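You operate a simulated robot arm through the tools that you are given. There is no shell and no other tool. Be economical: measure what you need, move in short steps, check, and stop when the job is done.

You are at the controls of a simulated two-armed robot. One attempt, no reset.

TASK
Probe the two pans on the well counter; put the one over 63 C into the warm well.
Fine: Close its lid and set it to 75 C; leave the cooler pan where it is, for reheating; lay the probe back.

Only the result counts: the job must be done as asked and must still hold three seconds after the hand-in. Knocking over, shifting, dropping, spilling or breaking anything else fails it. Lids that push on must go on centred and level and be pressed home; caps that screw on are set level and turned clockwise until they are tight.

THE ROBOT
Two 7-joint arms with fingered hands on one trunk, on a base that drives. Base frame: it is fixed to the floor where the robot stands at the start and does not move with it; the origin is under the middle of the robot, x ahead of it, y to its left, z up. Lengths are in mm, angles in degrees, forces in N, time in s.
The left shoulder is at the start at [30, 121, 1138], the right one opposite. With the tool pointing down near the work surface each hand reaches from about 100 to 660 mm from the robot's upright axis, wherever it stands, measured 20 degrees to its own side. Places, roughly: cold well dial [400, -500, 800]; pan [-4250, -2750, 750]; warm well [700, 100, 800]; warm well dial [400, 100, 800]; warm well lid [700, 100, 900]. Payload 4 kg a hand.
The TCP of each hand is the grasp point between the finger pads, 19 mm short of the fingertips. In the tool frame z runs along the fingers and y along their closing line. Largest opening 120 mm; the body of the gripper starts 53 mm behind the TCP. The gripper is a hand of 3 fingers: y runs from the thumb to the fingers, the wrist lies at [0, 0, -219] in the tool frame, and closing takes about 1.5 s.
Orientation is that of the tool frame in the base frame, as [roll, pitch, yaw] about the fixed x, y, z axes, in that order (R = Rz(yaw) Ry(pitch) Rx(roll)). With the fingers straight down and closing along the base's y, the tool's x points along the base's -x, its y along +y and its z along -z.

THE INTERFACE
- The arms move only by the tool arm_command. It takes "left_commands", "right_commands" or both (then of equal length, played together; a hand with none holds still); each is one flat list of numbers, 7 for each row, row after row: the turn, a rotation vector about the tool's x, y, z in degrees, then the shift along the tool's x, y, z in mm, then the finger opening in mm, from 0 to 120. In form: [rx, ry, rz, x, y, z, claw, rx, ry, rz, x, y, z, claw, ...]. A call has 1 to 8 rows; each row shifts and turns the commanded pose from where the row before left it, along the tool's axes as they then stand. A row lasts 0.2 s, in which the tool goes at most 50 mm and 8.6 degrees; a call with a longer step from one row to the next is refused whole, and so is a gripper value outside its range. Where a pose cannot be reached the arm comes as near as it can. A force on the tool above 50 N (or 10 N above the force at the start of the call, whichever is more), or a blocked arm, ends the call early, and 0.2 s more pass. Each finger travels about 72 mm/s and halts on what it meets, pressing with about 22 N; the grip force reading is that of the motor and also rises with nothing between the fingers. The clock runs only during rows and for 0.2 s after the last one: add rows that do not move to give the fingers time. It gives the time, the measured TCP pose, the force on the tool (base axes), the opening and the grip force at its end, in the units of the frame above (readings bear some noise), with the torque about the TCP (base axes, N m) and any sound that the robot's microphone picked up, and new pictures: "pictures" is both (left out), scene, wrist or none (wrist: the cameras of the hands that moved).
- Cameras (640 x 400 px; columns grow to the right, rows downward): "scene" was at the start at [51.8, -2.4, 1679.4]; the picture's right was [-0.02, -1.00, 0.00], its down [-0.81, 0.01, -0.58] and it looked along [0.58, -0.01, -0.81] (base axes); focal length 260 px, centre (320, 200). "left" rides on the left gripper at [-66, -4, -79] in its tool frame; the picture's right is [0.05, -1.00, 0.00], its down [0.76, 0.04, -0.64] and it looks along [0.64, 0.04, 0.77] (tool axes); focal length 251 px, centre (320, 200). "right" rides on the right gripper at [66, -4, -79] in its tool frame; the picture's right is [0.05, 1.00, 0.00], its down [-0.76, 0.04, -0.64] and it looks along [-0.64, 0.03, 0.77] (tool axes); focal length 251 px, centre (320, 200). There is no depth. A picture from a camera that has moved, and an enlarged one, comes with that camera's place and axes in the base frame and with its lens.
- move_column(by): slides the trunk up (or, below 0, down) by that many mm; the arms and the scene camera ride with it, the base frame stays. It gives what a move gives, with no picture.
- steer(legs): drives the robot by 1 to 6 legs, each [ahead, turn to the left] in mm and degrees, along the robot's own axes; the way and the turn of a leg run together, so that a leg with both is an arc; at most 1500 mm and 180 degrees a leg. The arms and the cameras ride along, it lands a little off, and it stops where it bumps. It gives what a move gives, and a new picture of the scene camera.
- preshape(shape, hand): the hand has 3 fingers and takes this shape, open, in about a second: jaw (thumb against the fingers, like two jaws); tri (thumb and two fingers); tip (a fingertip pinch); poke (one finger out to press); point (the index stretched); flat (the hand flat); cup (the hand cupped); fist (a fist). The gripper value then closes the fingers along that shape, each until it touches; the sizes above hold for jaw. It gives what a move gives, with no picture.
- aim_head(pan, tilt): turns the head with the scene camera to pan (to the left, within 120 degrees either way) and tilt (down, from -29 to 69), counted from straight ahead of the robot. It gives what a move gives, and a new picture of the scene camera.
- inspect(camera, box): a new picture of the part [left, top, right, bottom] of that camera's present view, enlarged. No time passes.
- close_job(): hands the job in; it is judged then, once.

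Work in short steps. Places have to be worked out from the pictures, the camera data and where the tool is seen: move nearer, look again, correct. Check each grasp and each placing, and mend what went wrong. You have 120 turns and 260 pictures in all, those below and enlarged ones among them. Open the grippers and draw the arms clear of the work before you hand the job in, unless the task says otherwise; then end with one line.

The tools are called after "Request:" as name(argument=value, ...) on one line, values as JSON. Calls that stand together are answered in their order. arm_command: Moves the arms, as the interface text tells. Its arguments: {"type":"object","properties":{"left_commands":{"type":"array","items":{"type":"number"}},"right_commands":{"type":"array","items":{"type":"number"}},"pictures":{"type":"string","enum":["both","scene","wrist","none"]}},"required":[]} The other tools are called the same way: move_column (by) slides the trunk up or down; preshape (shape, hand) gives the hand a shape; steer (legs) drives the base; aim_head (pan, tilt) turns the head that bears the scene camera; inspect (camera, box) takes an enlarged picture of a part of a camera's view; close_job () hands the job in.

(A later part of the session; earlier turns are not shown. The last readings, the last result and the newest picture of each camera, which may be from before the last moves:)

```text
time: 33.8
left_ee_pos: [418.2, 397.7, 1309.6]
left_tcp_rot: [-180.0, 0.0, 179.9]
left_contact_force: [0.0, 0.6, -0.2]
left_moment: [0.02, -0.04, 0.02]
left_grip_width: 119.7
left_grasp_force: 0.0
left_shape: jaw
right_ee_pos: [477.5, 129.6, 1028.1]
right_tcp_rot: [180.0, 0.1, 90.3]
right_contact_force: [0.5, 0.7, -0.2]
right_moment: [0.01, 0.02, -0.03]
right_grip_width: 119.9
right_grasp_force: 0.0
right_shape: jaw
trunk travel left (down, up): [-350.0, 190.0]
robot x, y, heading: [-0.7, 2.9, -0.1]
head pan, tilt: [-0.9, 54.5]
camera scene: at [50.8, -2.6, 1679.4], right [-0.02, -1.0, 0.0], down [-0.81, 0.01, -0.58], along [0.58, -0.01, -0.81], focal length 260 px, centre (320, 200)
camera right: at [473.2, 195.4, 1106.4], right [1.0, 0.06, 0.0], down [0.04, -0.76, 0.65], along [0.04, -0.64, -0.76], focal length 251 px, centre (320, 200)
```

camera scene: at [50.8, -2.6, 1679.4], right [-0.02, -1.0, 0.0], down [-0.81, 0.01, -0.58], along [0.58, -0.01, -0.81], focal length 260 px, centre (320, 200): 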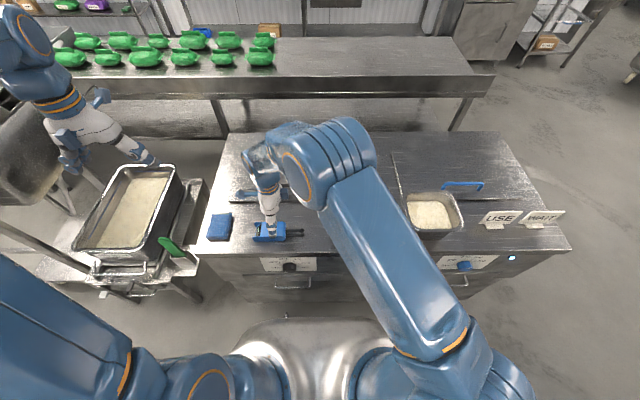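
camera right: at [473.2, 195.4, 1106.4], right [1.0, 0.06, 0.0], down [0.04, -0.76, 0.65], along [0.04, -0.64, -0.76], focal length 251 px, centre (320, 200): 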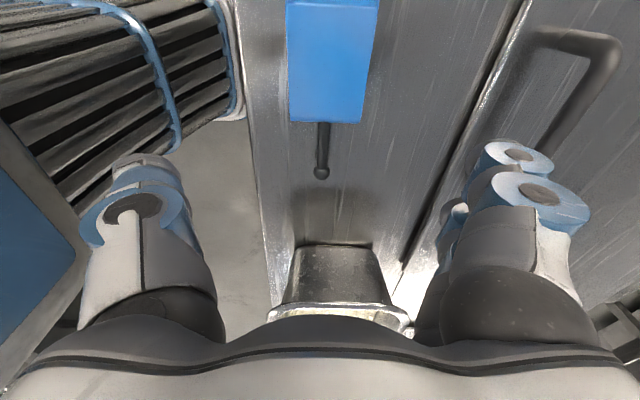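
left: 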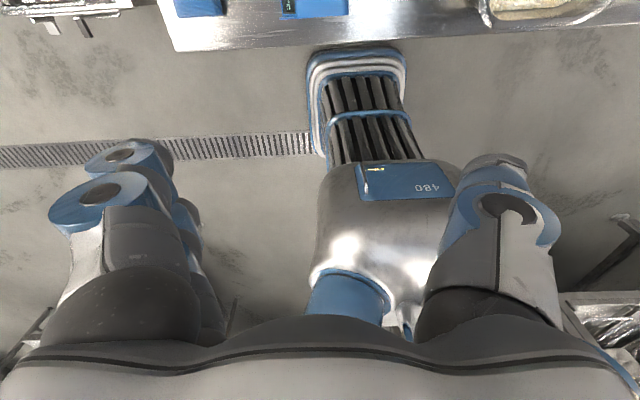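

Probe is back. Withdraw the right arm to the right to examine the lid.

Request:
arm_command(right_commands=[0, 0, 0, -20, 0, -42, 120, 0, 0, 0, -35, 0, -30, 120, 0, 0, 0, -45, -5, -15, 120, 0, 0, 0, -45, -5, -10, 120, 0, 0, 0, -45, -5, -5, 120, 0, 0, 0, -45, -5, -5, 120, 0, 0, 0, -45, -5, -5, 120, 0, 0, 0, -45, -5, -5, 120], pictures="scene")

Request:
inspect(camera="scene", box=[190, 120, 410, 260])

```text
time: 35.6
left_ee_pos: [417.9, 396.5, 1309.9]
left_tcp_rot: [180.0, 0.1, 179.9]
left_contact_force: [0.0, -0.5, -0.1]
left_moment: [0.03, 0.01, -0.01]
left_grip_width: 120.1
left_grasp_force: 0.0
left_shape: jaw
right_ee_pos: [449.7, -199.1, 1141.8]
right_tcp_rot: [179.9, 0.2, 90.3]
right_contact_force: [-0.5, 0.5, 0.5]
right_moment: [0.0, 0.0, 0.02]
right_grip_width: 119.8
right_grasp_force: 0.0
right_shape: jaw
trunk travel left (down, up): [-350.0, 190.0]
robot x, y, heading: [1.2, -2.9, -0.1]
head pan, tilt: [-0.9, 54.5]
camera scene: at [51.4, -4.0, 1679.4], right [-0.02, -1.0, 0.0], down [-0.81, 0.01, -0.58], along [0.58, -0.01, -0.81], focal length 260 px, centre (320, 200)
```

scene: 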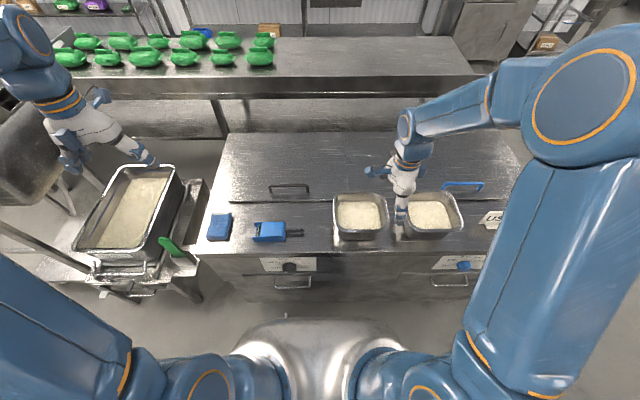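

```text
2.86 times, centred on (300, 190) of scene
camera zoom: at [51.4, -4.0, 1679.4], right [-0.02, -1.0, 0.0], down [-0.81, 0.01, -0.58], along [0.58, -0.01, -0.81], focal length 744 px, centre (377, 229)
```

zoom: 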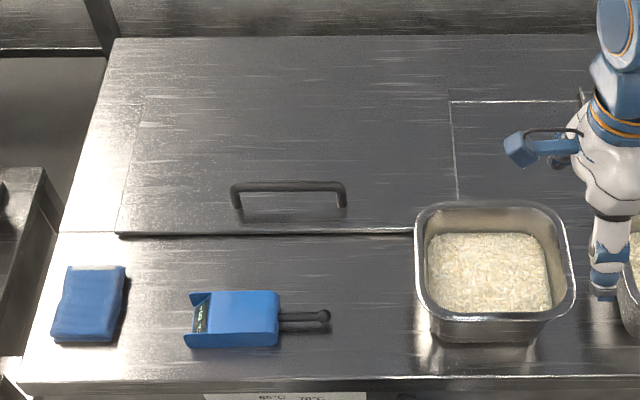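

Lid front edge ≈x606, handle bar ≈[652,100,935] along y. I'll use the left hand: move toward it, turn to close along x, then tilt fingers forward.

Request:
arm_command(left_commands=[0, 0, -8.5, 0, 0, 0, 120, 0, 0, -8.5, 0, 0, 0, 120, 0, 0, -8.5, 0, 0, 0, 120, 0, 0, -8.5, 0, 0, 0, 120, 0, 0, -8.5, 0, 0, 0, 120, 0, 0, -8.5, 0, 0, 0, 120, 0, 0, -8.5, 0, 0, 0, 120, 0, 0, -8.5, 0, 0, 0, 120], right_commands=[0, 0, 0, -30, 0, -20, 120, 0, 0, 0, -30, 0, -20, 120, 0, 0, 0, -30, 0, -20, 120, 0, 0, 0, -30, 0, -20, 120, 0, 0, 0, 0, 0, 0, 120, 0, 0, 0, 0, 0, 0, 120, 0, 0, 0, 0, 0, 0, 120, 0, 0, 0, 0, 0, 0, 120], pictures="none")

Request:
arm_command(left_commands=[0, 0, -7.3, 0, 0, 0, 120, 0, 0, -7.3, 0, 0, 0, 120, 0, 0, -7.4, 0, 0, 0, 120, 0, 0, 0, 42, -6, 18, 120, 0, 0, 0, 42, -6, 18, 120, 0, 0, 0, 42, -6, 18, 120, 0, 0, 0, 42, -6, 18, 120, 0, 0, 0, 42, -6, 18, 120], pictures="none")

```text
time: 37.4
left_ee_pos: [420.7, 398.3, 1309.0]
left_tcp_rot: [180.0, 0.0, -111.9]
left_contact_force: [1.2, 0.7, -1.1]
left_moment: [-0.05, 0.0, -0.01]
left_grip_width: 120.1
left_grasp_force: 0.1
left_shape: jaw
right_ee_pos: [450.8, -315.2, 1224.0]
right_tcp_rot: [179.9, 0.1, 90.3]
right_contact_force: [-0.2, -0.7, 0.2]
right_moment: [0.01, -0.01, -0.01]
right_grip_width: 119.8
right_grasp_force: 0.0
right_shape: jaw
trunk travel left (down, up): [-350.0, 190.0]
robot x, y, heading: [0.3, -1.7, -0.2]
head pan, tilt: [-0.9, 54.5]
```

```text
time: 39.2
left_ee_pos: [451.2, 186.2, 1217.8]
left_tcp_rot: [179.9, 0.1, -90.2]
left_contact_force: [-0.5, -0.2, 0.0]
left_moment: [-0.01, 0.03, 0.0]
left_grip_width: 119.9
left_grasp_force: 0.0
left_shape: jaw
right_ee_pos: [450.5, -316.1, 1225.4]
right_tcp_rot: [-179.9, 0.0, 90.3]
right_contact_force: [-0.5, -0.8, -0.4]
right_moment: [0.01, -0.01, -0.01]
right_grip_width: 119.9
right_grasp_force: 0.1
right_shape: jaw
trunk travel left (down, up): [-350.0, 190.0]
robot x, y, heading: [-3.1, 2.4, -0.1]
head pan, tilt: [-0.9, 54.5]
```

Request:
arm_command(left_commands=[7.5, 0, 0, 0, 0, 0, 120, 7.5, 0, 0, 0, 0, 0, 120, 7.5, 0, 0, 0, 0, 0, 120, 7.5, 0, 0, 0, 0, 0, 120, 7.5, 0, 0, 0, 0, 0, 120, 7.5, 0, 0, 0, 0, 0, 120, 0, 0, 0, 42, 0, 0, 120, 0, 0, 0, 42, 0, 0, 120], pictures="both")

```text
time: 41.0
left_ee_pos: [447.1, 106.0, 1219.3]
left_tcp_rot: [-135.0, 0.1, -90.2]
left_contact_force: [0.2, -0.6, -1.3]
left_moment: [0.0, 0.0, -0.02]
left_grip_width: 120.1
left_grasp_force: 0.0
left_shape: jaw
right_ee_pos: [450.6, -315.4, 1224.7]
right_tcp_rot: [-180.0, 0.1, 90.2]
right_contact_force: [-0.2, -0.5, 0.4]
right_moment: [0.0, -0.01, -0.02]
right_grip_width: 120.0
right_grasp_force: 0.0
right_shape: jaw
trunk travel left (down, up): [-350.0, 190.0]
robot x, y, heading: [1.1, -1.4, 0.1]
head pan, tilt: [-0.9, 54.5]
camera scene: at [52.2, -2.9, 1679.4], right [-0.02, -1.0, 0.0], down [-0.81, 0.01, -0.58], along [0.58, -0.01, -0.81], focal length 260 px, centre (320, 200)
camera left: at [395.2, 171.5, 1279.6], right [0.71, -0.06, 0.71], down [-0.49, -0.76, 0.42], along [0.51, -0.64, -0.57], focal length 251 px, centre (320, 200)
```

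scene: 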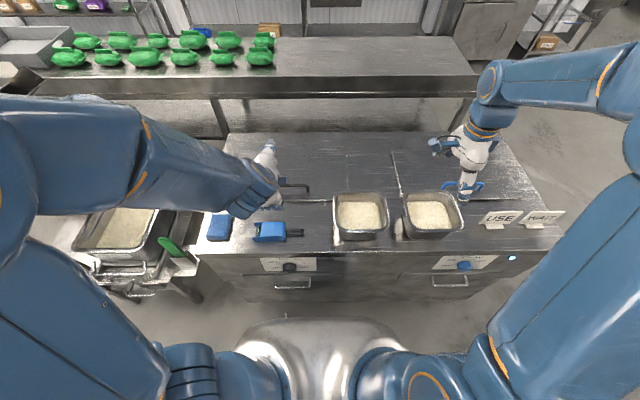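
left: 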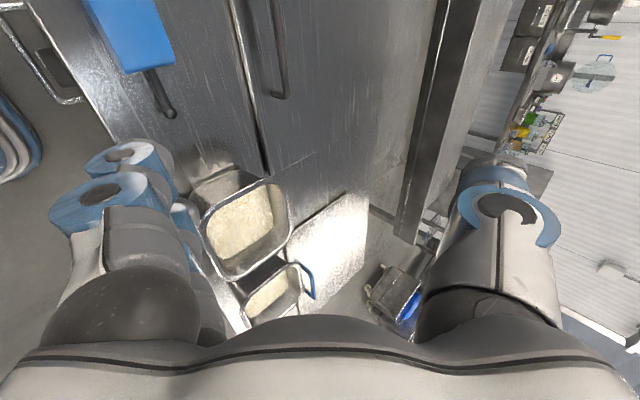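

Move in along the fingers toward the handle, stopping ~100 mm short.

Request:
arm_command(left_commands=[0, 0, 0, 0, 10, 41.5, 120, 0, 0, 0, 0, 10, 41.5, 120, 0, 0, 0, 0, 10, 41.5, 120, 0, 0, 0, 0, 10, 41.5, 120, 0, 0, 0, 0, 10, 41.5, 120, 0, 0, 0, 0, 10, 41.5, 120], pictures="both")

Request:
inspect(camera="scene", box=[220, 120, 380, 240])

```text
time: 42.4
left_ee_pos: [581.0, 105.4, 1001.1]
left_tcp_rot: [-134.9, 0.0, -90.2]
left_contact_force: [-0.4, 0.6, -0.1]
left_moment: [0.01, 0.0, -0.03]
left_grip_width: 119.8
left_grasp_force: 0.1
left_shape: jaw
right_ee_pos: [451.6, -314.6, 1223.1]
right_tcp_rot: [-179.9, 0.2, 90.3]
right_contact_force: [0.6, -0.4, 0.5]
right_moment: [-0.01, -0.01, 0.02]
right_grip_width: 119.9
right_grasp_force: 0.0
right_shape: jaw
trunk travel left (down, up): [-350.0, 190.0]
robot x, y, heading: [-1.3, -0.0, -0.1]
head pan, tilt: [-0.9, 54.5]
camera scene: at [54.0, -1.7, 1679.3], right [-0.02, -1.0, 0.0], down [-0.81, 0.01, -0.58], along [0.58, -0.01, -0.81], focal length 260 px, centre (320, 200)
camera left: at [528.7, 171.0, 1060.7], right [0.71, -0.06, 0.71], down [-0.49, -0.76, 0.43], along [0.52, -0.64, -0.57], focal length 251 px, centre (320, 200)
```

scene: 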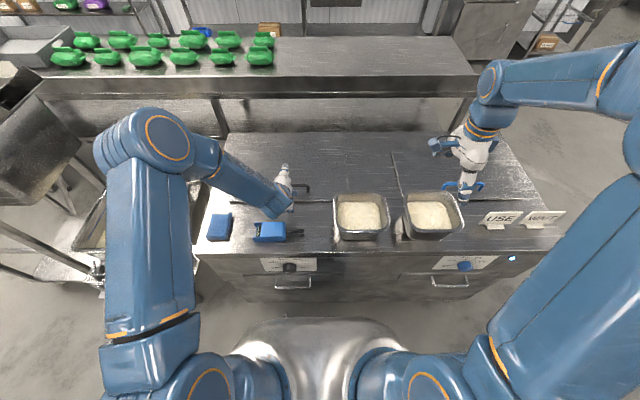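
left: 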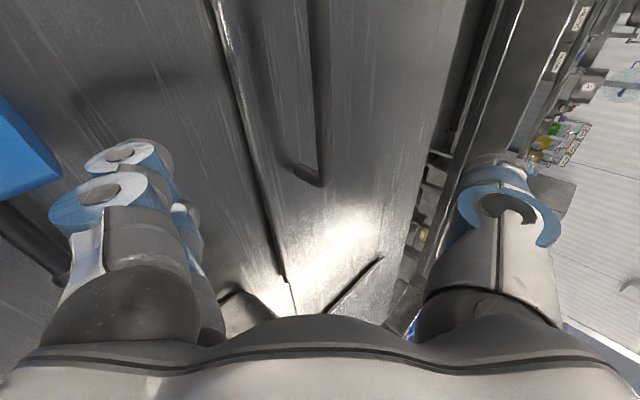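

```text
3.33 times, centred on (300, 180) of scene
camera zoom: at [54.0, -1.7, 1679.3], right [-0.02, -1.0, 0.0], down [-0.81, 0.01, -0.58], along [0.58, -0.01, -0.81], focal length 868 px, centre (387, 267)
```

zoom: 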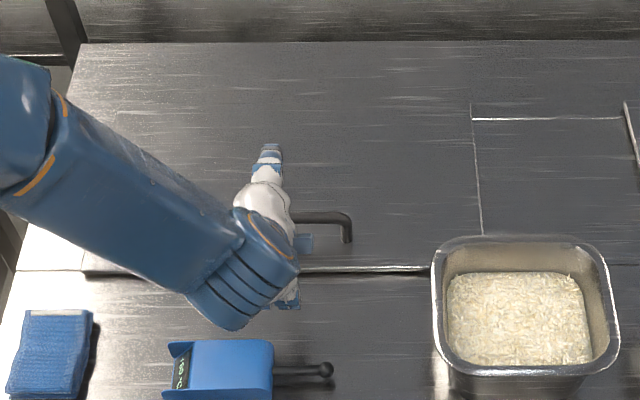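

Triangulated handle bar ≈[667, 29..170, 908], counter ≈878. A 45° tilt would hit the counter, so I reduce tilt to 20°, narrow to 50 mm, and line up above.

Request:
arm_command(left_commands=[-8.33, 0, 0, 0, 0, 0, 100, -8.33, 0, 0, 0, 0, 0, 80, -8.33, 0, 0, 0, 0, 0, 60, 0, 0, 0, 0, -25, 25, 50, 0, 0, 0, 0, -25, 25, 50, 0, 0, 0, 0, 0, 0, 50, 0, 0, 0, 0, 0, 0, 50], pictures="wrist")

```text
time: 44.0
left_ee_pos: [648.3, 104.9, 972.5]
left_tcp_rot: [-160.0, 0.0, -90.2]
left_contact_force: [0.0, 0.3, 0.2]
left_moment: [0.02, 0.02, -0.02]
left_grip_width: 50.3
left_grasp_force: 0.1
left_shape: jaw
right_ee_pos: [451.4, -314.7, 1224.1]
right_tcp_rot: [-179.9, 0.1, 90.3]
right_contact_force: [-0.1, 0.0, 0.5]
right_moment: [-0.02, 0.01, 0.01]
right_grip_width: 119.9
right_grasp_force: 0.0
right_shape: jaw
trunk travel left (down, up): [-350.0, 190.0]
robot x, y, heading: [-0.3, 1.6, -0.0]
head pan, tilt: [-0.9, 54.5]
camera left: at [625.3, 171.1, 1048.0], right [0.94, -0.06, 0.34], down [-0.26, -0.76, 0.59], along [0.23, -0.64, -0.73], focal length 251 px, centre (320, 200)
```

left: 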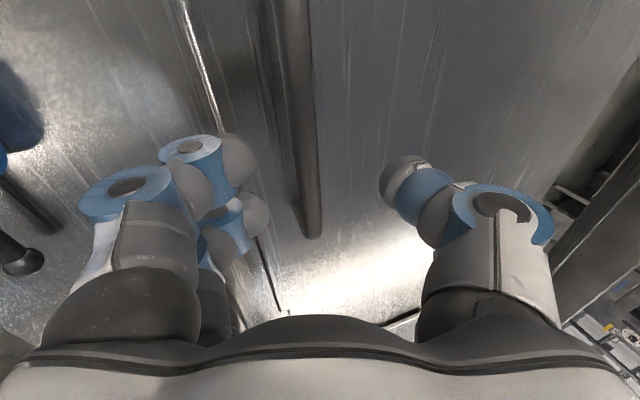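

Refined bar ≈[657,–,925]: 8 mm toward tool +y and 48 mm ahead. Advance and close on it.

Request:
arm_command(left_commands=[0, 0, 0, 0, 8, 10, 50, 0, 0, 0, 0, 0, 15, 50, 0, 0, 0, 0, 0, 12, 50, 0, 0, 0, 0, 0, 9, 50], pictures="wrist")

```text
time: 45.0
left_ee_pos: [653.6, 105.2, 924.8]
left_tcp_rot: [-160.0, 0.0, -90.1]
left_contact_force: [0.3, 0.0, 0.1]
left_moment: [-0.03, 0.02, 0.02]
left_grip_width: 50.4
left_grasp_force: 0.0
left_shape: jaw
right_ee_pos: [451.1, -315.6, 1224.2]
right_tcp_rot: [-180.0, 0.1, 90.3]
right_contact_force: [0.1, 0.9, -0.2]
right_moment: [-0.03, -0.01, -0.03]
right_grip_width: 119.9
right_grasp_force: 0.0
right_shape: jaw
trunk travel left (down, up): [-350.0, 190.0]
robot x, y, heading: [-2.6, 3.0, -0.2]
head pan, tilt: [-0.9, 54.5]
camera left: at [630.6, 171.6, 1001.4], right [0.94, -0.06, 0.34], down [-0.26, -0.76, 0.59], along [0.23, -0.64, -0.73], focal length 251 px, centre (320, 200)
```

left: 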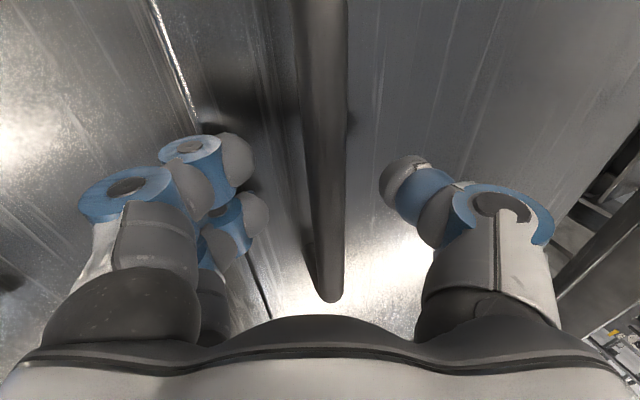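

Bar is centred between the fingers. Advance 6 mm and close.

Request:
arm_command(left_commands=[0, 0, 0, 0, 0, 6, 50, 0, 0, 0, 0, 0, 0, 30, 0, 0, 0, 0, 0, 0, 12, 0, 0, 0, 0, 0, 0, 5, 0, 0, 0, 0, 0, 0, 5, 0, 0, 0, 0, 0, 0, 5, 0, 0, 0, 0, 0, 0, 5], pictures="wrist")

```text
time: 46.6
left_ee_pos: [654.9, 103.4, 919.8]
left_tcp_rot: [-160.0, -0.1, -90.1]
left_contact_force: [-0.2, -0.2, -0.3]
left_moment: [0.0, 0.01, -0.01]
left_grip_width: 5.2
left_grasp_force: 0.0
left_shape: jaw
right_ee_pos: [451.3, -315.3, 1222.9]
right_tcp_rot: [-180.0, 0.1, 90.3]
right_contact_force: [0.2, 0.1, -0.1]
right_moment: [-0.02, -0.03, 0.0]
right_grip_width: 120.0
right_grasp_force: 0.1
right_shape: jaw
trunk travel left (down, up): [-350.0, 190.0]
robot x, y, heading: [-1.3, 0.3, -0.0]
head pan, tilt: [-0.9, 54.5]
camera left: at [632.2, 170.9, 996.0], right [0.94, -0.06, 0.34], down [-0.26, -0.76, 0.59], along [0.23, -0.64, -0.73], focal length 251 px, centre (320, 200)
```

left: 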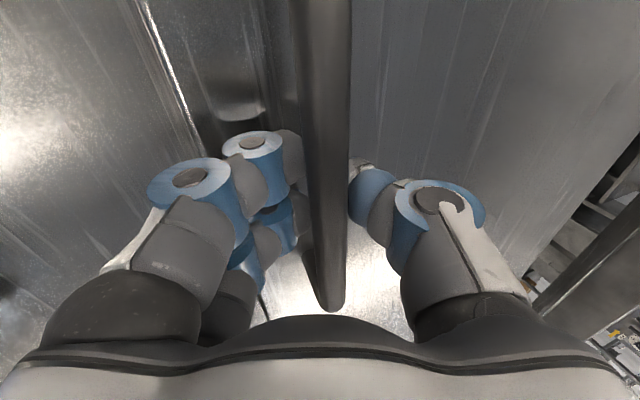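

Fingers closed around the bar. Lift gently along an arc (hinge assumed at the back) and check the force.

Request:
arm_command(left_commands=[0, 0, 0, 0, -3, -9, 0, 0, 0, 0, 0, -3, -9, 0, 0, 0, 0, 0, -3, -9, 0, 0, 0, 0, 0, -3, -9, 0], pictures="both")

```text
time: 47.6
left_ee_pos: [660.7, 105.0, 953.4]
left_tcp_rot: [-160.0, -0.1, -90.1]
left_contact_force: [23.5, -6.2, -17.6]
left_moment: [0.03, 0.17, -0.04]
left_grip_width: 0.6
left_grasp_force: 21.8
left_shape: jaw
right_ee_pos: [455.9, -316.2, 1222.4]
right_tcp_rot: [-179.7, 0.1, 90.3]
right_contact_force: [-0.3, -0.5, 0.9]
right_moment: [0.01, 0.02, 0.01]
right_grip_width: 120.0
right_grasp_force: 0.0
right_shape: jaw
trunk travel left (down, up): [-350.0, 190.0]
robot x, y, heading: [1.2, 2.5, -0.1]
head pan, tilt: [-0.9, 54.5]
camera scene: at [58.9, -3.3, 1679.0], right [-0.02, -1.0, 0.0], down [-0.82, 0.01, -0.58], along [0.58, -0.01, -0.82], focal length 260 px, centre (320, 200)
camera left: at [637.2, 171.2, 1029.9], right [0.94, -0.06, 0.34], down [-0.26, -0.76, 0.59], along [0.23, -0.64, -0.73], focal length 251 px, centre (320, 200)
```

scene: 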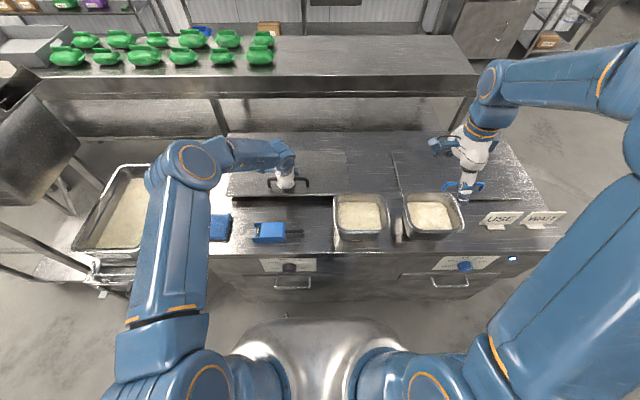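
left: 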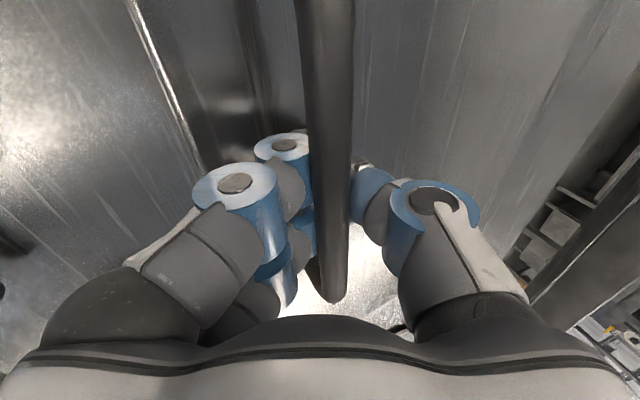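

Lid seems to be moving; inspect it closely.

Request:
inspect(camera="scene", box=[200, 110, 400, 235])

```text
3.20 times, centred on (300, 172) of scene
camera zoom: at [58.9, -3.3, 1679.0], right [-0.02, -1.0, 0.0], down [-0.82, 0.01, -0.58], along [0.58, -0.01, -0.82], focal length 833 px, centre (384, 288)
```

zoom: 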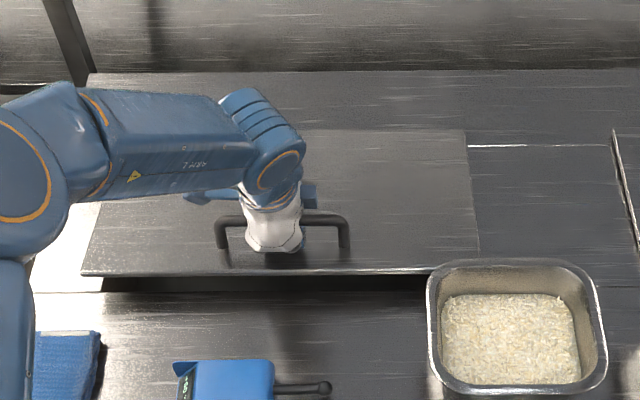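

The lid is hinged at the back (≈x865, z885); the +x pull matches that. Swing it up along the arc, rotating the hand with it.

Request:
arm_command(left_commands=[7.5, 0, 0, 0, -30.9, -17.5, 0, 7.5, 0, 0, 0, -29, -16.7, 0, 7.5, 0, 0, 0, -32.4, -7.9, 0, 7.5, 0, 0, 0, -33.4, 1.7, 0], pictures="scene")

```text
time: 48.6
left_ee_pos: [738.5, 104.1, 1061.6]
left_tcp_rot: [-129.8, -0.2, -90.1]
left_contact_force: [-37.8, -1.4, 9.2]
left_moment: [0.13, 3.4, 0.12]
left_grip_width: 0.0
left_grasp_force: 21.4
left_shape: jaw
right_ee_pos: [445.3, -315.9, 1226.4]
right_tcp_rot: [179.7, 0.1, 90.3]
right_contact_force: [0.2, -0.1, -0.1]
right_moment: [0.0, 0.01, 0.01]
right_grip_width: 120.0
right_grasp_force: 0.1
right_shape: jaw
trunk travel left (down, up): [-350.0, 190.0]
robot x, y, heading: [2.8, -0.7, -0.1]
head pan, tilt: [-0.9, 54.5]
camera scene: at [44.4, -2.2, 1679.8], right [-0.02, -1.0, 0.0], down [-0.81, 0.01, -0.58], along [0.58, -0.01, -0.81], focal length 260 px, centre (320, 200)
```

scene: 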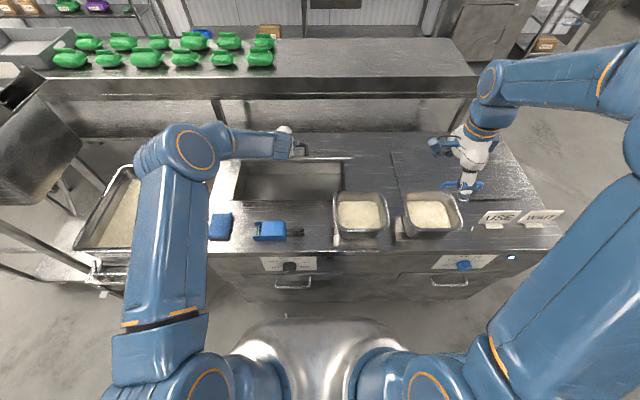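

Request:
inspect(camera="scene", box=[200, 100, 400, 225])

Request:
inspect(camera="left", box=[0, 0, 640, 400])

```text
3.20 times, centred on (300, 162) of scene
camera zoom: at [44.4, -2.2, 1679.8], right [-0.02, -1.0, 0.0], down [-0.81, 0.01, -0.58], along [0.58, -0.01, -0.81], focal length 833 px, centre (384, 320)
```

zoom: 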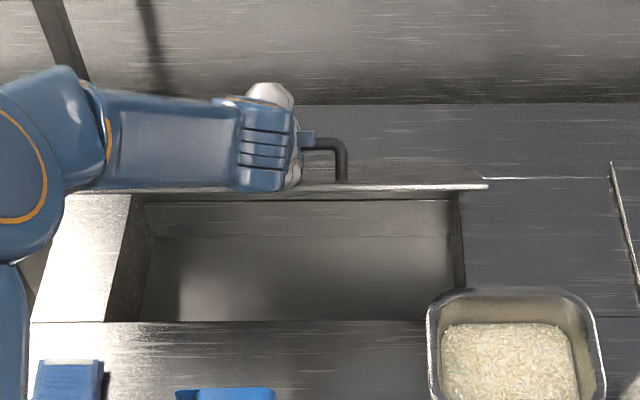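

```text
1.00 times, centred on (320, 200) of left (not enlarged: the box is as wide or as high as the picture)
camera zoom: at [681.5, 171.1, 1115.8], right [0.64, -0.05, 0.77], down [-0.52, -0.76, 0.38], along [0.56, -0.65, -0.52], focal length 251 px, centre (320, 200)
```

zoom: 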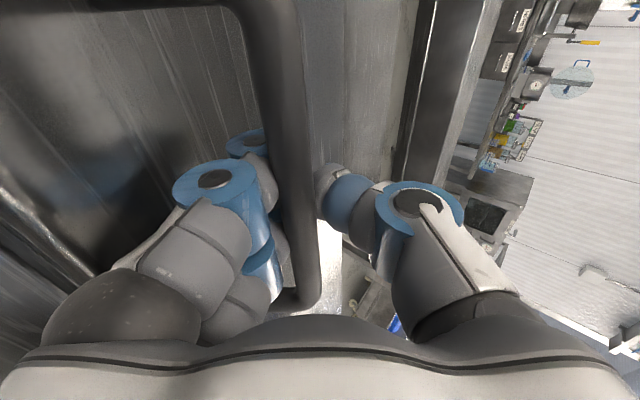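

Lid is ~44° open and edge-on to the head; bar presses into the palm, so back off 6 mm and continue the arc.

Request:
arm_command(left_commands=[0, 0, 0, 0, 0, -7, 0, 8, 0, 0, 0, -31.4, 11.2, 0, 8, 0, 0, 0, -26.9, 18, 0], pictures="both")

```text
time: 49.2
left_ee_pos: [754.6, 103.9, 1086.6]
left_tcp_rot: [-122.1, -0.4, -90.5]
left_contact_force: [-58.6, 8.5, 28.8]
left_moment: [0.59, 6.39, -0.67]
left_grip_width: 0.0
left_grasp_force: 21.8
left_shape: jaw
right_ee_pos: [439.1, -315.1, 1229.9]
right_tcp_rot: [179.5, 0.2, 90.2]
right_contact_force: [0.6, 0.0, -0.4]
right_moment: [-0.02, 0.01, 0.01]
right_grip_width: 120.0
right_grasp_force: 0.0
right_shape: jaw
trunk travel left (down, up): [-350.0, 190.0]
robot x, y, heading: [-0.6, 0.9, 0.0]
head pan, tilt: [-0.9, 54.5]
stopped in row 3 (left hand): the force on the tool passed its limit at 65 N (the readings are from after the stop); the commanded pose is now the measured one
camera scene: at [36.9, -0.7, 1680.2], right [-0.01, -1.0, 0.0], down [-0.81, 0.01, -0.59], along [0.59, -0.01, -0.81], focal length 260 px, centre (320, 200)
camera left: at [691.2, 170.8, 1131.5], right [0.53, -0.05, 0.85], down [-0.57, -0.76, 0.31], along [0.62, -0.65, -0.43], focal length 251 px, centre (320, 200)
```

scene: 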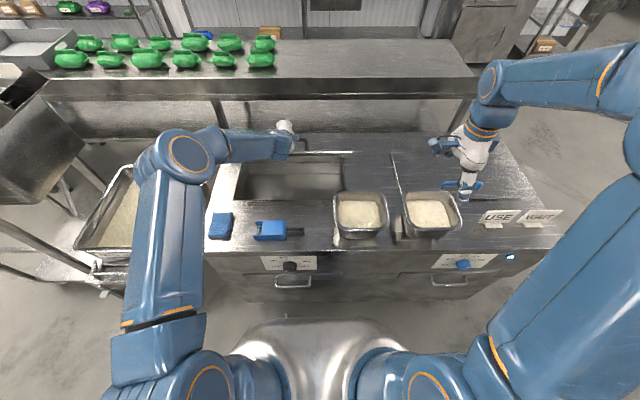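
left: 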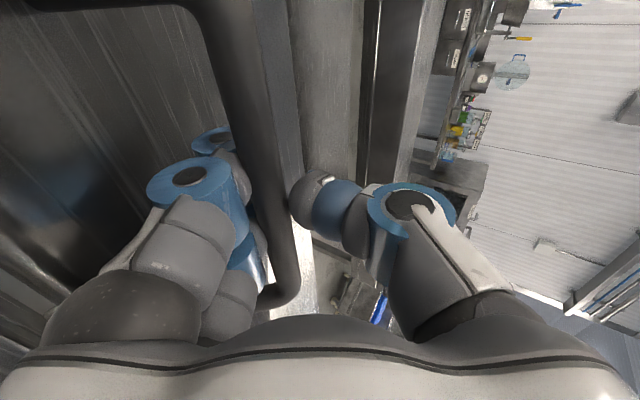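

Fingers point straight into the lid and their tips press on it. Back off along the fingers 15 mm.

Request:
arm_command(left_commands=[0, 0, 0, 0, 0, -8, 0, 0, 0, 0, 0, 0, -7, 0], pictures="wrist")

```text
time: 49.9
left_ee_pos: [753.6, 104.8, 1084.1]
left_tcp_rot: [-122.7, -0.2, -90.3]
left_contact_force: [-10.2, -1.2, -13.2]
left_moment: [0.18, 2.95, -0.14]
left_grip_width: 0.0
left_grasp_force: 21.3
left_shape: jaw
right_ee_pos: [451.3, -314.7, 1223.4]
right_tcp_rot: [-179.9, 0.1, 90.3]
right_contact_force: [0.0, -0.4, 0.0]
right_moment: [0.04, 0.01, -0.04]
right_grip_width: 120.0
right_grasp_force: 0.1
right_shape: jaw
trunk travel left (down, up): [-350.0, 190.0]
robot x, y, heading: [-1.9, -0.4, -0.2]
head pan, tilt: [-0.9, 54.5]
camera left: at [689.5, 170.8, 1130.6], right [0.54, -0.05, 0.84], down [-0.57, -0.76, 0.32], along [0.62, -0.65, -0.44], focal length 251 px, centre (320, 200)
```

left: 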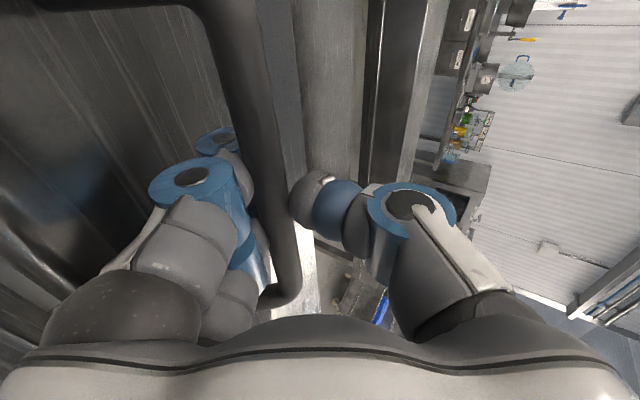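

Load is now just the lid's weight. Continue two steps of the arc, slightly held back.

Request:
arm_command(left_commands=[8, 0, 0, 0, -27, 16.5, 0, 8, 0, 0, 0, -20.3, 23.5, 0], pictures="both")

```text
time: 50.3
left_ee_pos: [767.4, 103.9, 1105.5]
left_tcp_rot: [-115.2, -0.4, -90.6]
left_contact_force: [-62.9, 14.5, 30.2]
left_moment: [0.97, 8.78, -1.19]
left_grip_width: 0.4
left_grasp_force: 22.1
left_shape: jaw
right_ee_pos: [438.9, -314.3, 1229.3]
right_tcp_rot: [179.5, 0.2, 90.2]
right_contact_force: [0.3, 0.5, 0.0]
right_moment: [-0.01, 0.01, 0.03]
right_grip_width: 120.0
right_grasp_force: 0.1
right_shape: jaw
trunk travel left (down, up): [-350.0, 190.0]
robot x, y, heading: [-2.9, 1.4, -0.3]
head pan, tilt: [-0.9, 54.5]
stopped in row 2 (left hand): the force on the tool passed its limit at 61 N (the readings are from after the stop); the commanded pose is now the measured one
camera scene: at [36.7, -0.7, 1680.3], right [-0.01, -1.0, 0.0], down [-0.81, 0.01, -0.59], along [0.59, -0.01, -0.81], focal length 260 px, centre (320, 200)
camera left: at [698.7, 170.4, 1143.3], right [0.43, -0.05, 0.9], down [-0.6, -0.76, 0.24], along [0.67, -0.65, -0.35], focal length 251 px, centre (320, 200)
```

scene: 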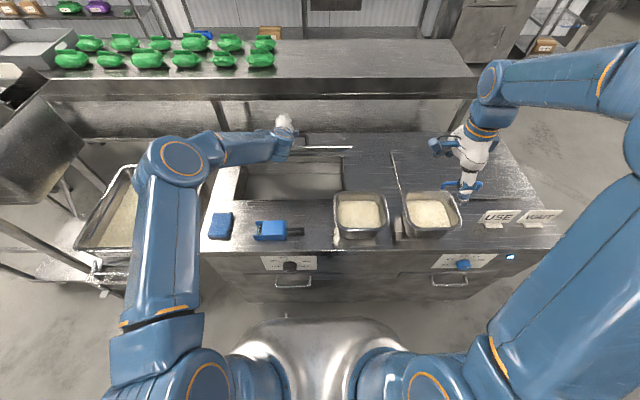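
left: 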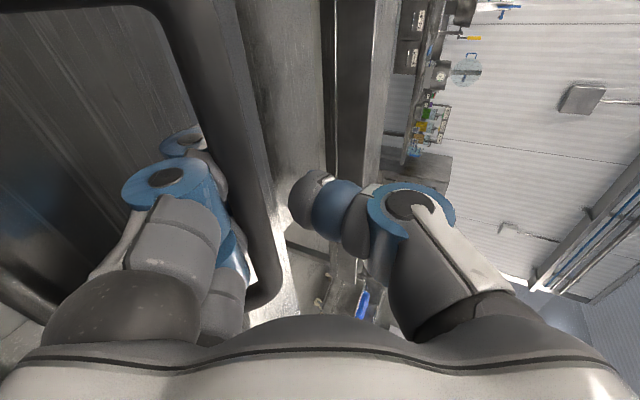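

Two stops with force along the lid normal – maybe the hinge is stiff/damped. Hold still briefly to see whether the force decays.

Request:
arm_command(left_commands=[0, 0, 0, 0, 0, -4, 0, 0, 0, 0, 0, 0, 0, 0, 0, 0, 0, 0, 0, 0, 0], pictures="scene")

Request:
inspect(camera="scene", box=[200, 90, 400, 215])

```text
time: 51.1
left_ee_pos: [767.1, 103.1, 1105.4]
left_tcp_rot: [-115.2, -0.4, -90.3]
left_contact_force: [-52.1, 11.2, 21.4]
left_moment: [0.8, 8.07, -1.0]
left_grip_width: 0.3
left_grasp_force: 21.8
left_shape: jaw
right_ee_pos: [441.2, -313.8, 1229.1]
right_tcp_rot: [179.5, 0.3, 90.2]
right_contact_force: [-0.7, 0.7, -0.2]
right_moment: [-0.03, 0.03, -0.01]
right_grip_width: 119.9
right_grasp_force: 0.1
right_shape: jaw
trunk travel left (down, up): [-350.0, 190.0]
robot x, y, heading: [-0.7, 1.3, -0.1]
head pan, tilt: [-0.9, 54.5]
camera scene: at [39.1, -0.7, 1679.8], right [-0.01, -1.0, 0.0], down [-0.81, 0.01, -0.59], along [0.59, -0.01, -0.81], focal length 260 px, centre (320, 200)
```

scene: 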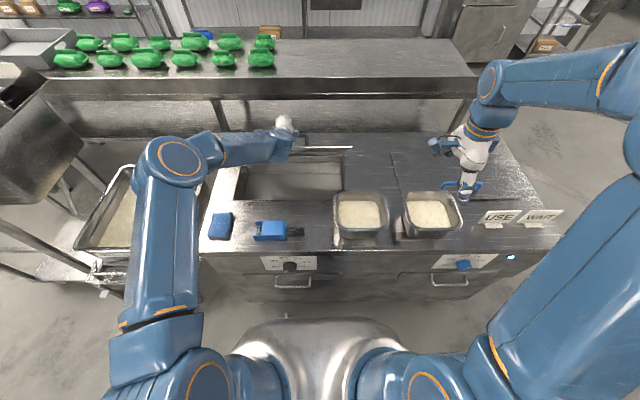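

```text
3.20 times, centred on (300, 152) of scene
camera zoom: at [39.1, -0.7, 1679.8], right [-0.01, -1.0, 0.0], down [-0.81, 0.01, -0.59], along [0.59, -0.01, -0.81], focal length 833 px, centre (384, 352)
```

zoom: 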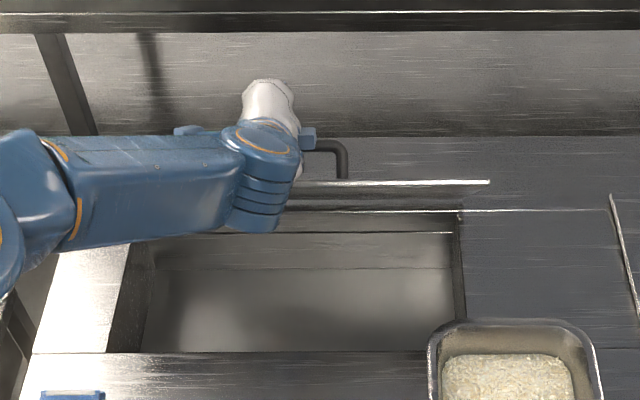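

I see my error: as the lid opens its top face turns backwards, so I rotated the hand the wrong way and the grip is fighting itself. Robot also needs to stand closer. I lower the lid back along the arc, unturning the hand.

Request:
arm_command(left_commands=[-8, 0, 0, 0, 24.5, -2.9, 0, -8, 0, 0, 0, 27.7, 1.4, 0, -8, 0, 0, 0, 31.7, -3, 0], pictures="wrist")

```text
time: 51.9
left_ee_pos: [728.6, 103.1, 1032.6]
left_tcp_rot: [-139.6, -0.3, -90.1]
left_contact_force: [0.6, 1.5, -0.6]
left_moment: [-0.03, 0.23, -0.05]
left_grip_width: 0.0
left_grasp_force: 22.0
left_shape: jaw
right_ee_pos: [452.7, -315.2, 1223.6]
right_tcp_rot: [-179.9, 0.1, 90.2]
right_contact_force: [-0.2, -0.2, 0.5]
right_moment: [0.02, 0.06, -0.01]
right_grip_width: 119.9
right_grasp_force: 0.2
right_shape: jaw
trunk travel left (down, up): [-350.0, 190.0]
robot x, y, heading: [1.3, -1.0, -0.1]
head pan, tilt: [-0.9, 54.5]
camera left: at [681.0, 168.9, 1095.9], right [0.76, -0.05, 0.65], down [-0.45, -0.76, 0.47], along [0.47, -0.65, -0.6], focal length 251 px, centre (320, 200)
```

left: 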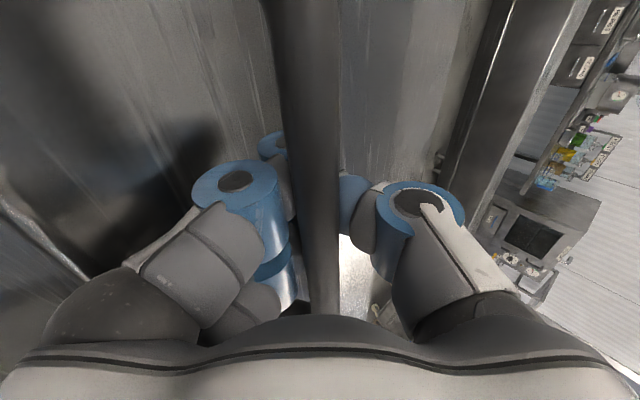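

Force ~0: the lid may hold by itself. Look at the scene.

Request:
inspect(camera="scene", box=[200, 100, 400, 225])

```text
3.20 times, centred on (300, 162) of scene
camera zoom: at [54.7, -2.0, 1679.0], right [-0.01, -1.0, 0.0], down [-0.82, 0.01, -0.58], along [0.58, -0.01, -0.82], focal length 833 px, centre (384, 320)
```

zoom: 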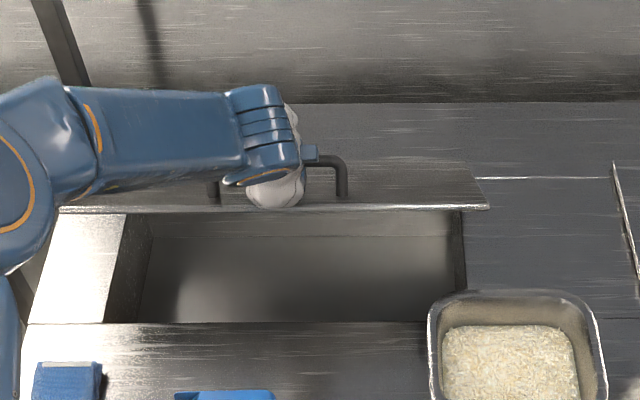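

Request:
arm_command(left_commands=[0, 0, 0, 0, 0, 0, 0, 0, 0, 0, 0, 0, 0, 0, 0, 0, 0, 0, 0, 0, 0], pictures="none")

Request:
inspect(camera="scene", box=[200, 100, 400, 225])

```text
time: 52.7
left_ee_pos: [727.0, 100.6, 1032.8]
left_tcp_rot: [-139.7, -0.4, -90.3]
left_contact_force: [2.9, 3.3, -9.0]
left_moment: [-0.05, -0.06, -0.02]
left_grip_width: 0.4
left_grasp_force: 22.4
left_shape: jaw
right_ee_pos: [451.4, -315.5, 1224.8]
right_tcp_rot: [-179.9, 0.2, 90.3]
right_contact_force: [0.4, 0.5, -0.1]
right_moment: [0.03, 0.03, -0.03]
right_grip_width: 120.0
right_grasp_force: 0.0
right_shape: jaw
trunk travel left (down, up): [-350.0, 190.0]
robot x, y, heading: [-2.9, 2.9, -0.1]
head pan, tilt: [-0.9, 54.5]
```

```text
3.20 times, centred on (300, 162) of scene
camera zoom: at [53.8, -1.6, 1679.2], right [-0.02, -1.0, 0.0], down [-0.81, 0.01, -0.58], along [0.58, -0.01, -0.82], focal length 833 px, centre (384, 320)
```

zoom: 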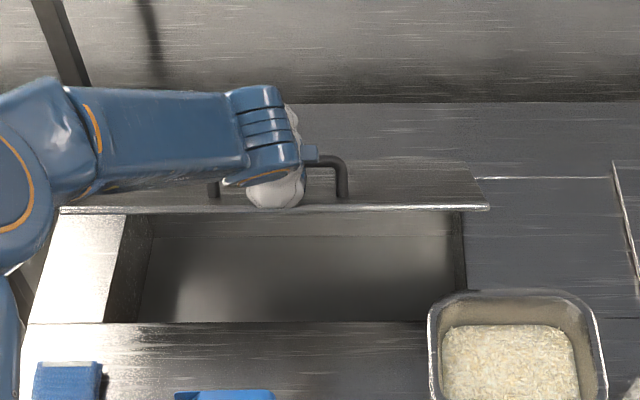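

Lid is ~36° open with only ~9 N load. I'll raise it a bit more with the left, while preparing the right hand (fingers closed, pointing forward 60°) to push from underneath.

Request:
arm_command(left_commands=[0, 0, 0, 0, -8, -1, 0, 0, 0, 0, 0, -8, -1, 0, 0, 0, 0, 0, -8, -1, 0, 0, 0, 0, 0, -8, -1, 0, 0, 0, 0, 0, 0, 0, 0, 0, 0, 0, 0, 0, 0, 0, 0, 0, 0, 0, 0, 0, 0, 0, 0, 0, 0, 0, 0, 0], right_commands=[-7.5, 0, 0, 0, 0, 0, 100, -7.5, 0, 0, 0, 0, 0, 80, -7.5, 0, 0, 0, 0, 0, 60, -7.5, 0, 0, 0, 0, 0, 40, -7.5, 0, 0, 0, 0, 0, 20, -7.5, 0, 0, 0, 0, 0, 0, -7.5, 0, 0, 0, 0, 0, 0, -7.5, 0, 0, 0, 0, 0, 0], pictures="scene")

```text
time: 54.5
left_ee_pos: [748.3, 103.2, 1056.6]
left_tcp_rot: [-139.7, -0.4, -90.3]
left_contact_force: [-0.5, -4.5, -18.1]
left_moment: [0.17, 0.9, 0.38]
left_grip_width: 0.2
left_grasp_force: 22.0
left_shape: jaw
right_ee_pos: [452.6, -315.8, 1223.3]
right_tcp_rot: [120.0, 0.2, 90.2]
right_contact_force: [-0.4, -0.3, 0.0]
right_moment: [-0.06, -0.01, 0.0]
right_grip_width: 0.2
right_grasp_force: 21.9
right_shape: jaw
trunk travel left (down, up): [-350.0, 190.0]
robot x, y, heading: [-0.3, -0.8, 0.1]
head pan, tilt: [-0.9, 54.5]
camera scene: at [54.8, -3.0, 1679.2], right [-0.02, -1.0, 0.0], down [-0.82, 0.01, -0.58], along [0.58, -0.01, -0.82], focal length 260 px, centre (320, 200)
```

scene: 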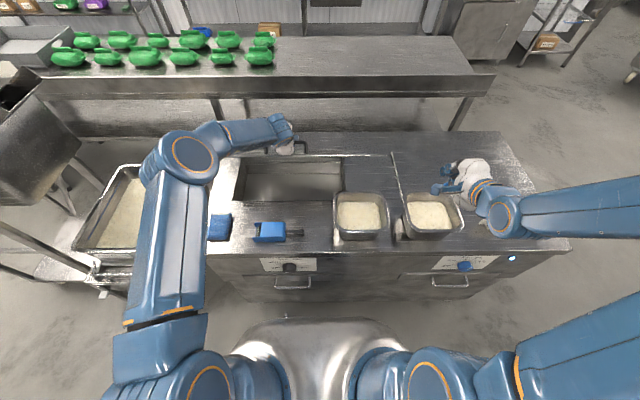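

Lid ~45°. Bring the right hand in front of the lid's edge at y≈-40.

Request:
arm_command(right_commands=[0, 0, 0, 34.5, -12.8, 28.6, 0, 0, 0, 0, 34.5, -12.8, 28.6, 0, 0, 0, 0, 34.5, -12.8, 28.6, 0, 0, 0, 0, 34.5, -12.8, 28.6, 0, 0, 0, 0, 34.5, -12.8, 28.6, 0, 0, 0, 0, 34.5, -12.8, 28.6, 0, 0, 0, 0, 34.5, -12.8, 28.6, 0, 0, 0, 0, 34.5, -12.8, 28.6, 0], pictures="both")

```text
time: 56.3
left_ee_pos: [749.1, 102.0, 1056.9]
left_tcp_rot: [-139.7, -0.4, -90.3]
left_contact_force: [1.6, -5.9, -14.1]
left_moment: [0.19, 0.98, 0.29]
left_grip_width: 0.0
left_grasp_force: 22.3
left_shape: jaw
right_ee_pos: [598.6, -39.6, 1017.6]
right_tcp_rot: [120.2, 0.1, 90.2]
right_contact_force: [0.2, 0.3, 0.0]
right_moment: [0.0, -0.01, -0.04]
right_grip_width: 0.0
right_grasp_force: 22.2
right_shape: jaw
trunk travel left (down, up): [-350.0, 190.0]
robot x, y, heading: [0.3, -2.4, 0.2]
head pan, tilt: [-0.9, 54.5]
camera scene: at [54.9, -2.3, 1679.2], right [-0.01, -1.0, 0.0], down [-0.82, 0.01, -0.58], along [0.58, -0.01, -0.82], focal length 260 px, centre (320, 200)
camera right: at [528.9, 27.1, 1052.8], right [0.5, 0.06, 0.86], down [-0.53, -0.77, 0.36], along [0.68, -0.64, -0.35], focal length 251 px, centre (320, 200)
```

scene: 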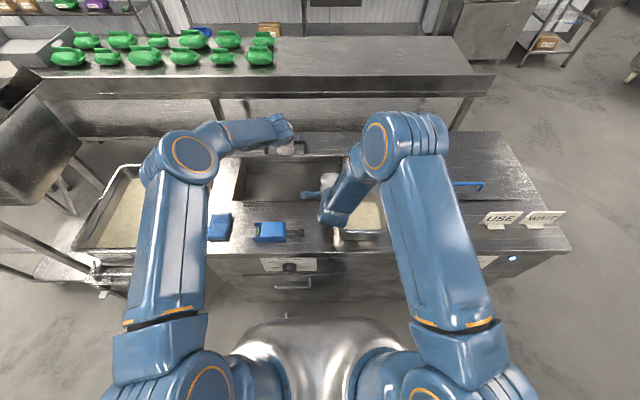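
right: 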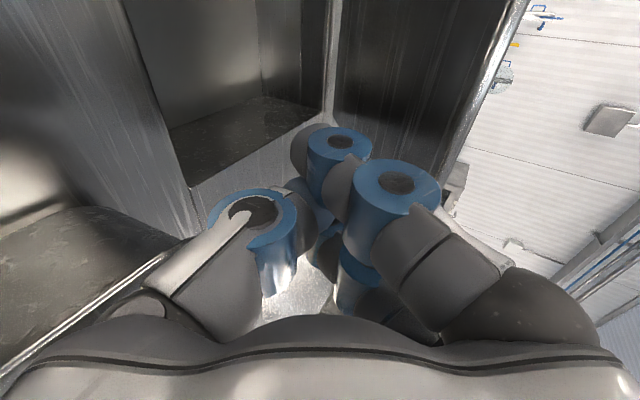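

Hand is under the lid edge. Advance along +x toward the underside.

Request:
arm_command(right_commands=[0, 0, 0, 0, 20, 34.6, 0, 0, 0, 0, 0, 18, 30, 0, 0, 0, 0, 0, 7, 12, 0, 0, 0, 0, 0, 7, 12, 0], pictures="wrist")

```text
time: 57.2
left_ee_pos: [750.2, 103.2, 1061.3]
left_tcp_rot: [-139.0, -0.4, -90.4]
left_contact_force: [8.9, -4.4, -8.8]
left_moment: [0.2, 1.34, 0.2]
left_grip_width: 0.0
left_grasp_force: 22.1
left_shape: jaw
right_ee_pos: [685.7, -36.8, 1009.9]
right_tcp_rot: [121.9, 0.1, 90.4]
right_contact_force: [-9.7, -2.0, -4.7]
right_moment: [0.12, -0.5, -0.01]
right_grip_width: 0.2
right_grasp_force: 21.5
right_shape: jaw
trunk travel left (down, up): [-350.0, 190.0]
robot x, y, heading: [-3.9, 1.2, 0.1]
head pan, tilt: [-0.9, 54.5]
stopped in row 4 (right hand): the force on the tool passed its limit at 60 N (the readings are from after the stop); the commanded pose is now the measured one
camera right: at [615.6, 29.2, 1046.7], right [0.53, 0.06, 0.85], down [-0.52, -0.77, 0.38], along [0.67, -0.64, -0.37], focal length 251 px, centre (320, 200)
```

right: 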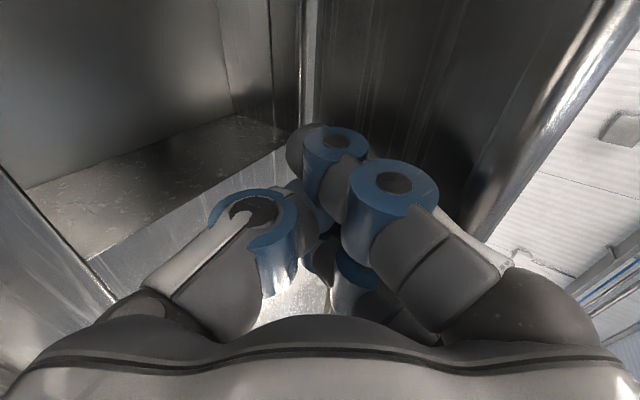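

Right hand now touches and supports the lid. Open the left fingers a little and slide out along the finger axis.

Request:
arm_command(left_commands=[0, 0, 0, 0, 0, 0, 25, 0, 0, 0, 0, 0, 0, 40, 0, 0, 0, 0, 0, 0, 40, 0, 0, 0, 0, 0, -10, 40, 0, 0, 0, 0, 0, -15, 40, 0, 0, 0, 0, 0, -20, 40], pictures="both")

```text
time: 58.2
left_ee_pos: [751.7, 105.4, 1074.0]
left_tcp_rot: [-138.0, -0.5, -90.2]
left_contact_force: [16.6, -0.5, 0.2]
left_moment: [-0.03, -0.13, 0.08]
left_grip_width: 36.7
left_grasp_force: 0.0
left_shape: jaw
right_ee_pos: [679.7, -35.1, 1003.9]
right_tcp_rot: [122.5, 0.1, 90.6]
right_contact_force: [-14.5, -3.6, -2.8]
right_moment: [0.1, -0.79, -0.07]
right_grip_width: 0.1
right_grasp_force: 22.6
right_shape: jaw
trunk travel left (down, up): [-350.0, 190.0]
robot x, y, heading: [-2.3, -0.8, 0.1]
head pan, tilt: [-0.9, 54.5]
stopped in row 4 (left hand): the force on the tool passed its limit at 54 N (the readings are from after the stop); the commanded pose is now the measured one
camera scene: at [52.9, -2.7, 1679.3], right [-0.02, -1.0, 0.0], down [-0.81, 0.01, -0.58], along [0.58, -0.01, -0.81], focal length 260 px, centre (320, 200)
camera left: at [702.0, 172.1, 1135.9], right [0.74, -0.05, 0.67], down [-0.47, -0.76, 0.46], along [0.49, -0.65, -0.59], focal length 251 px, centre (320, 200)
```

scene: 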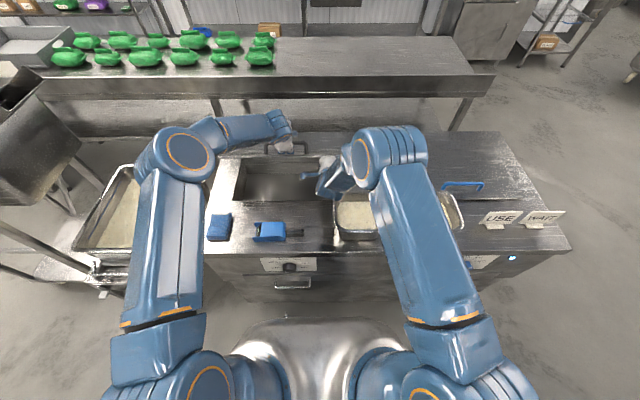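
left: 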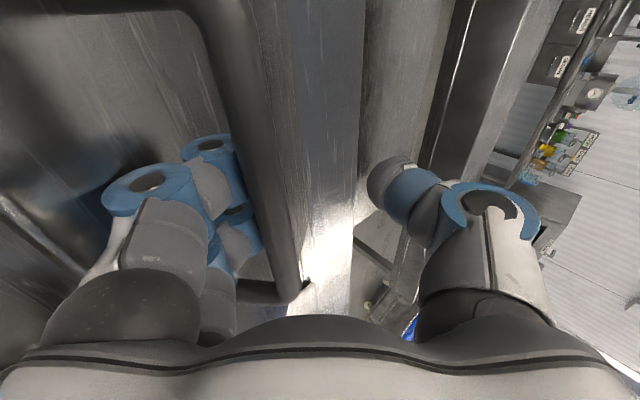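

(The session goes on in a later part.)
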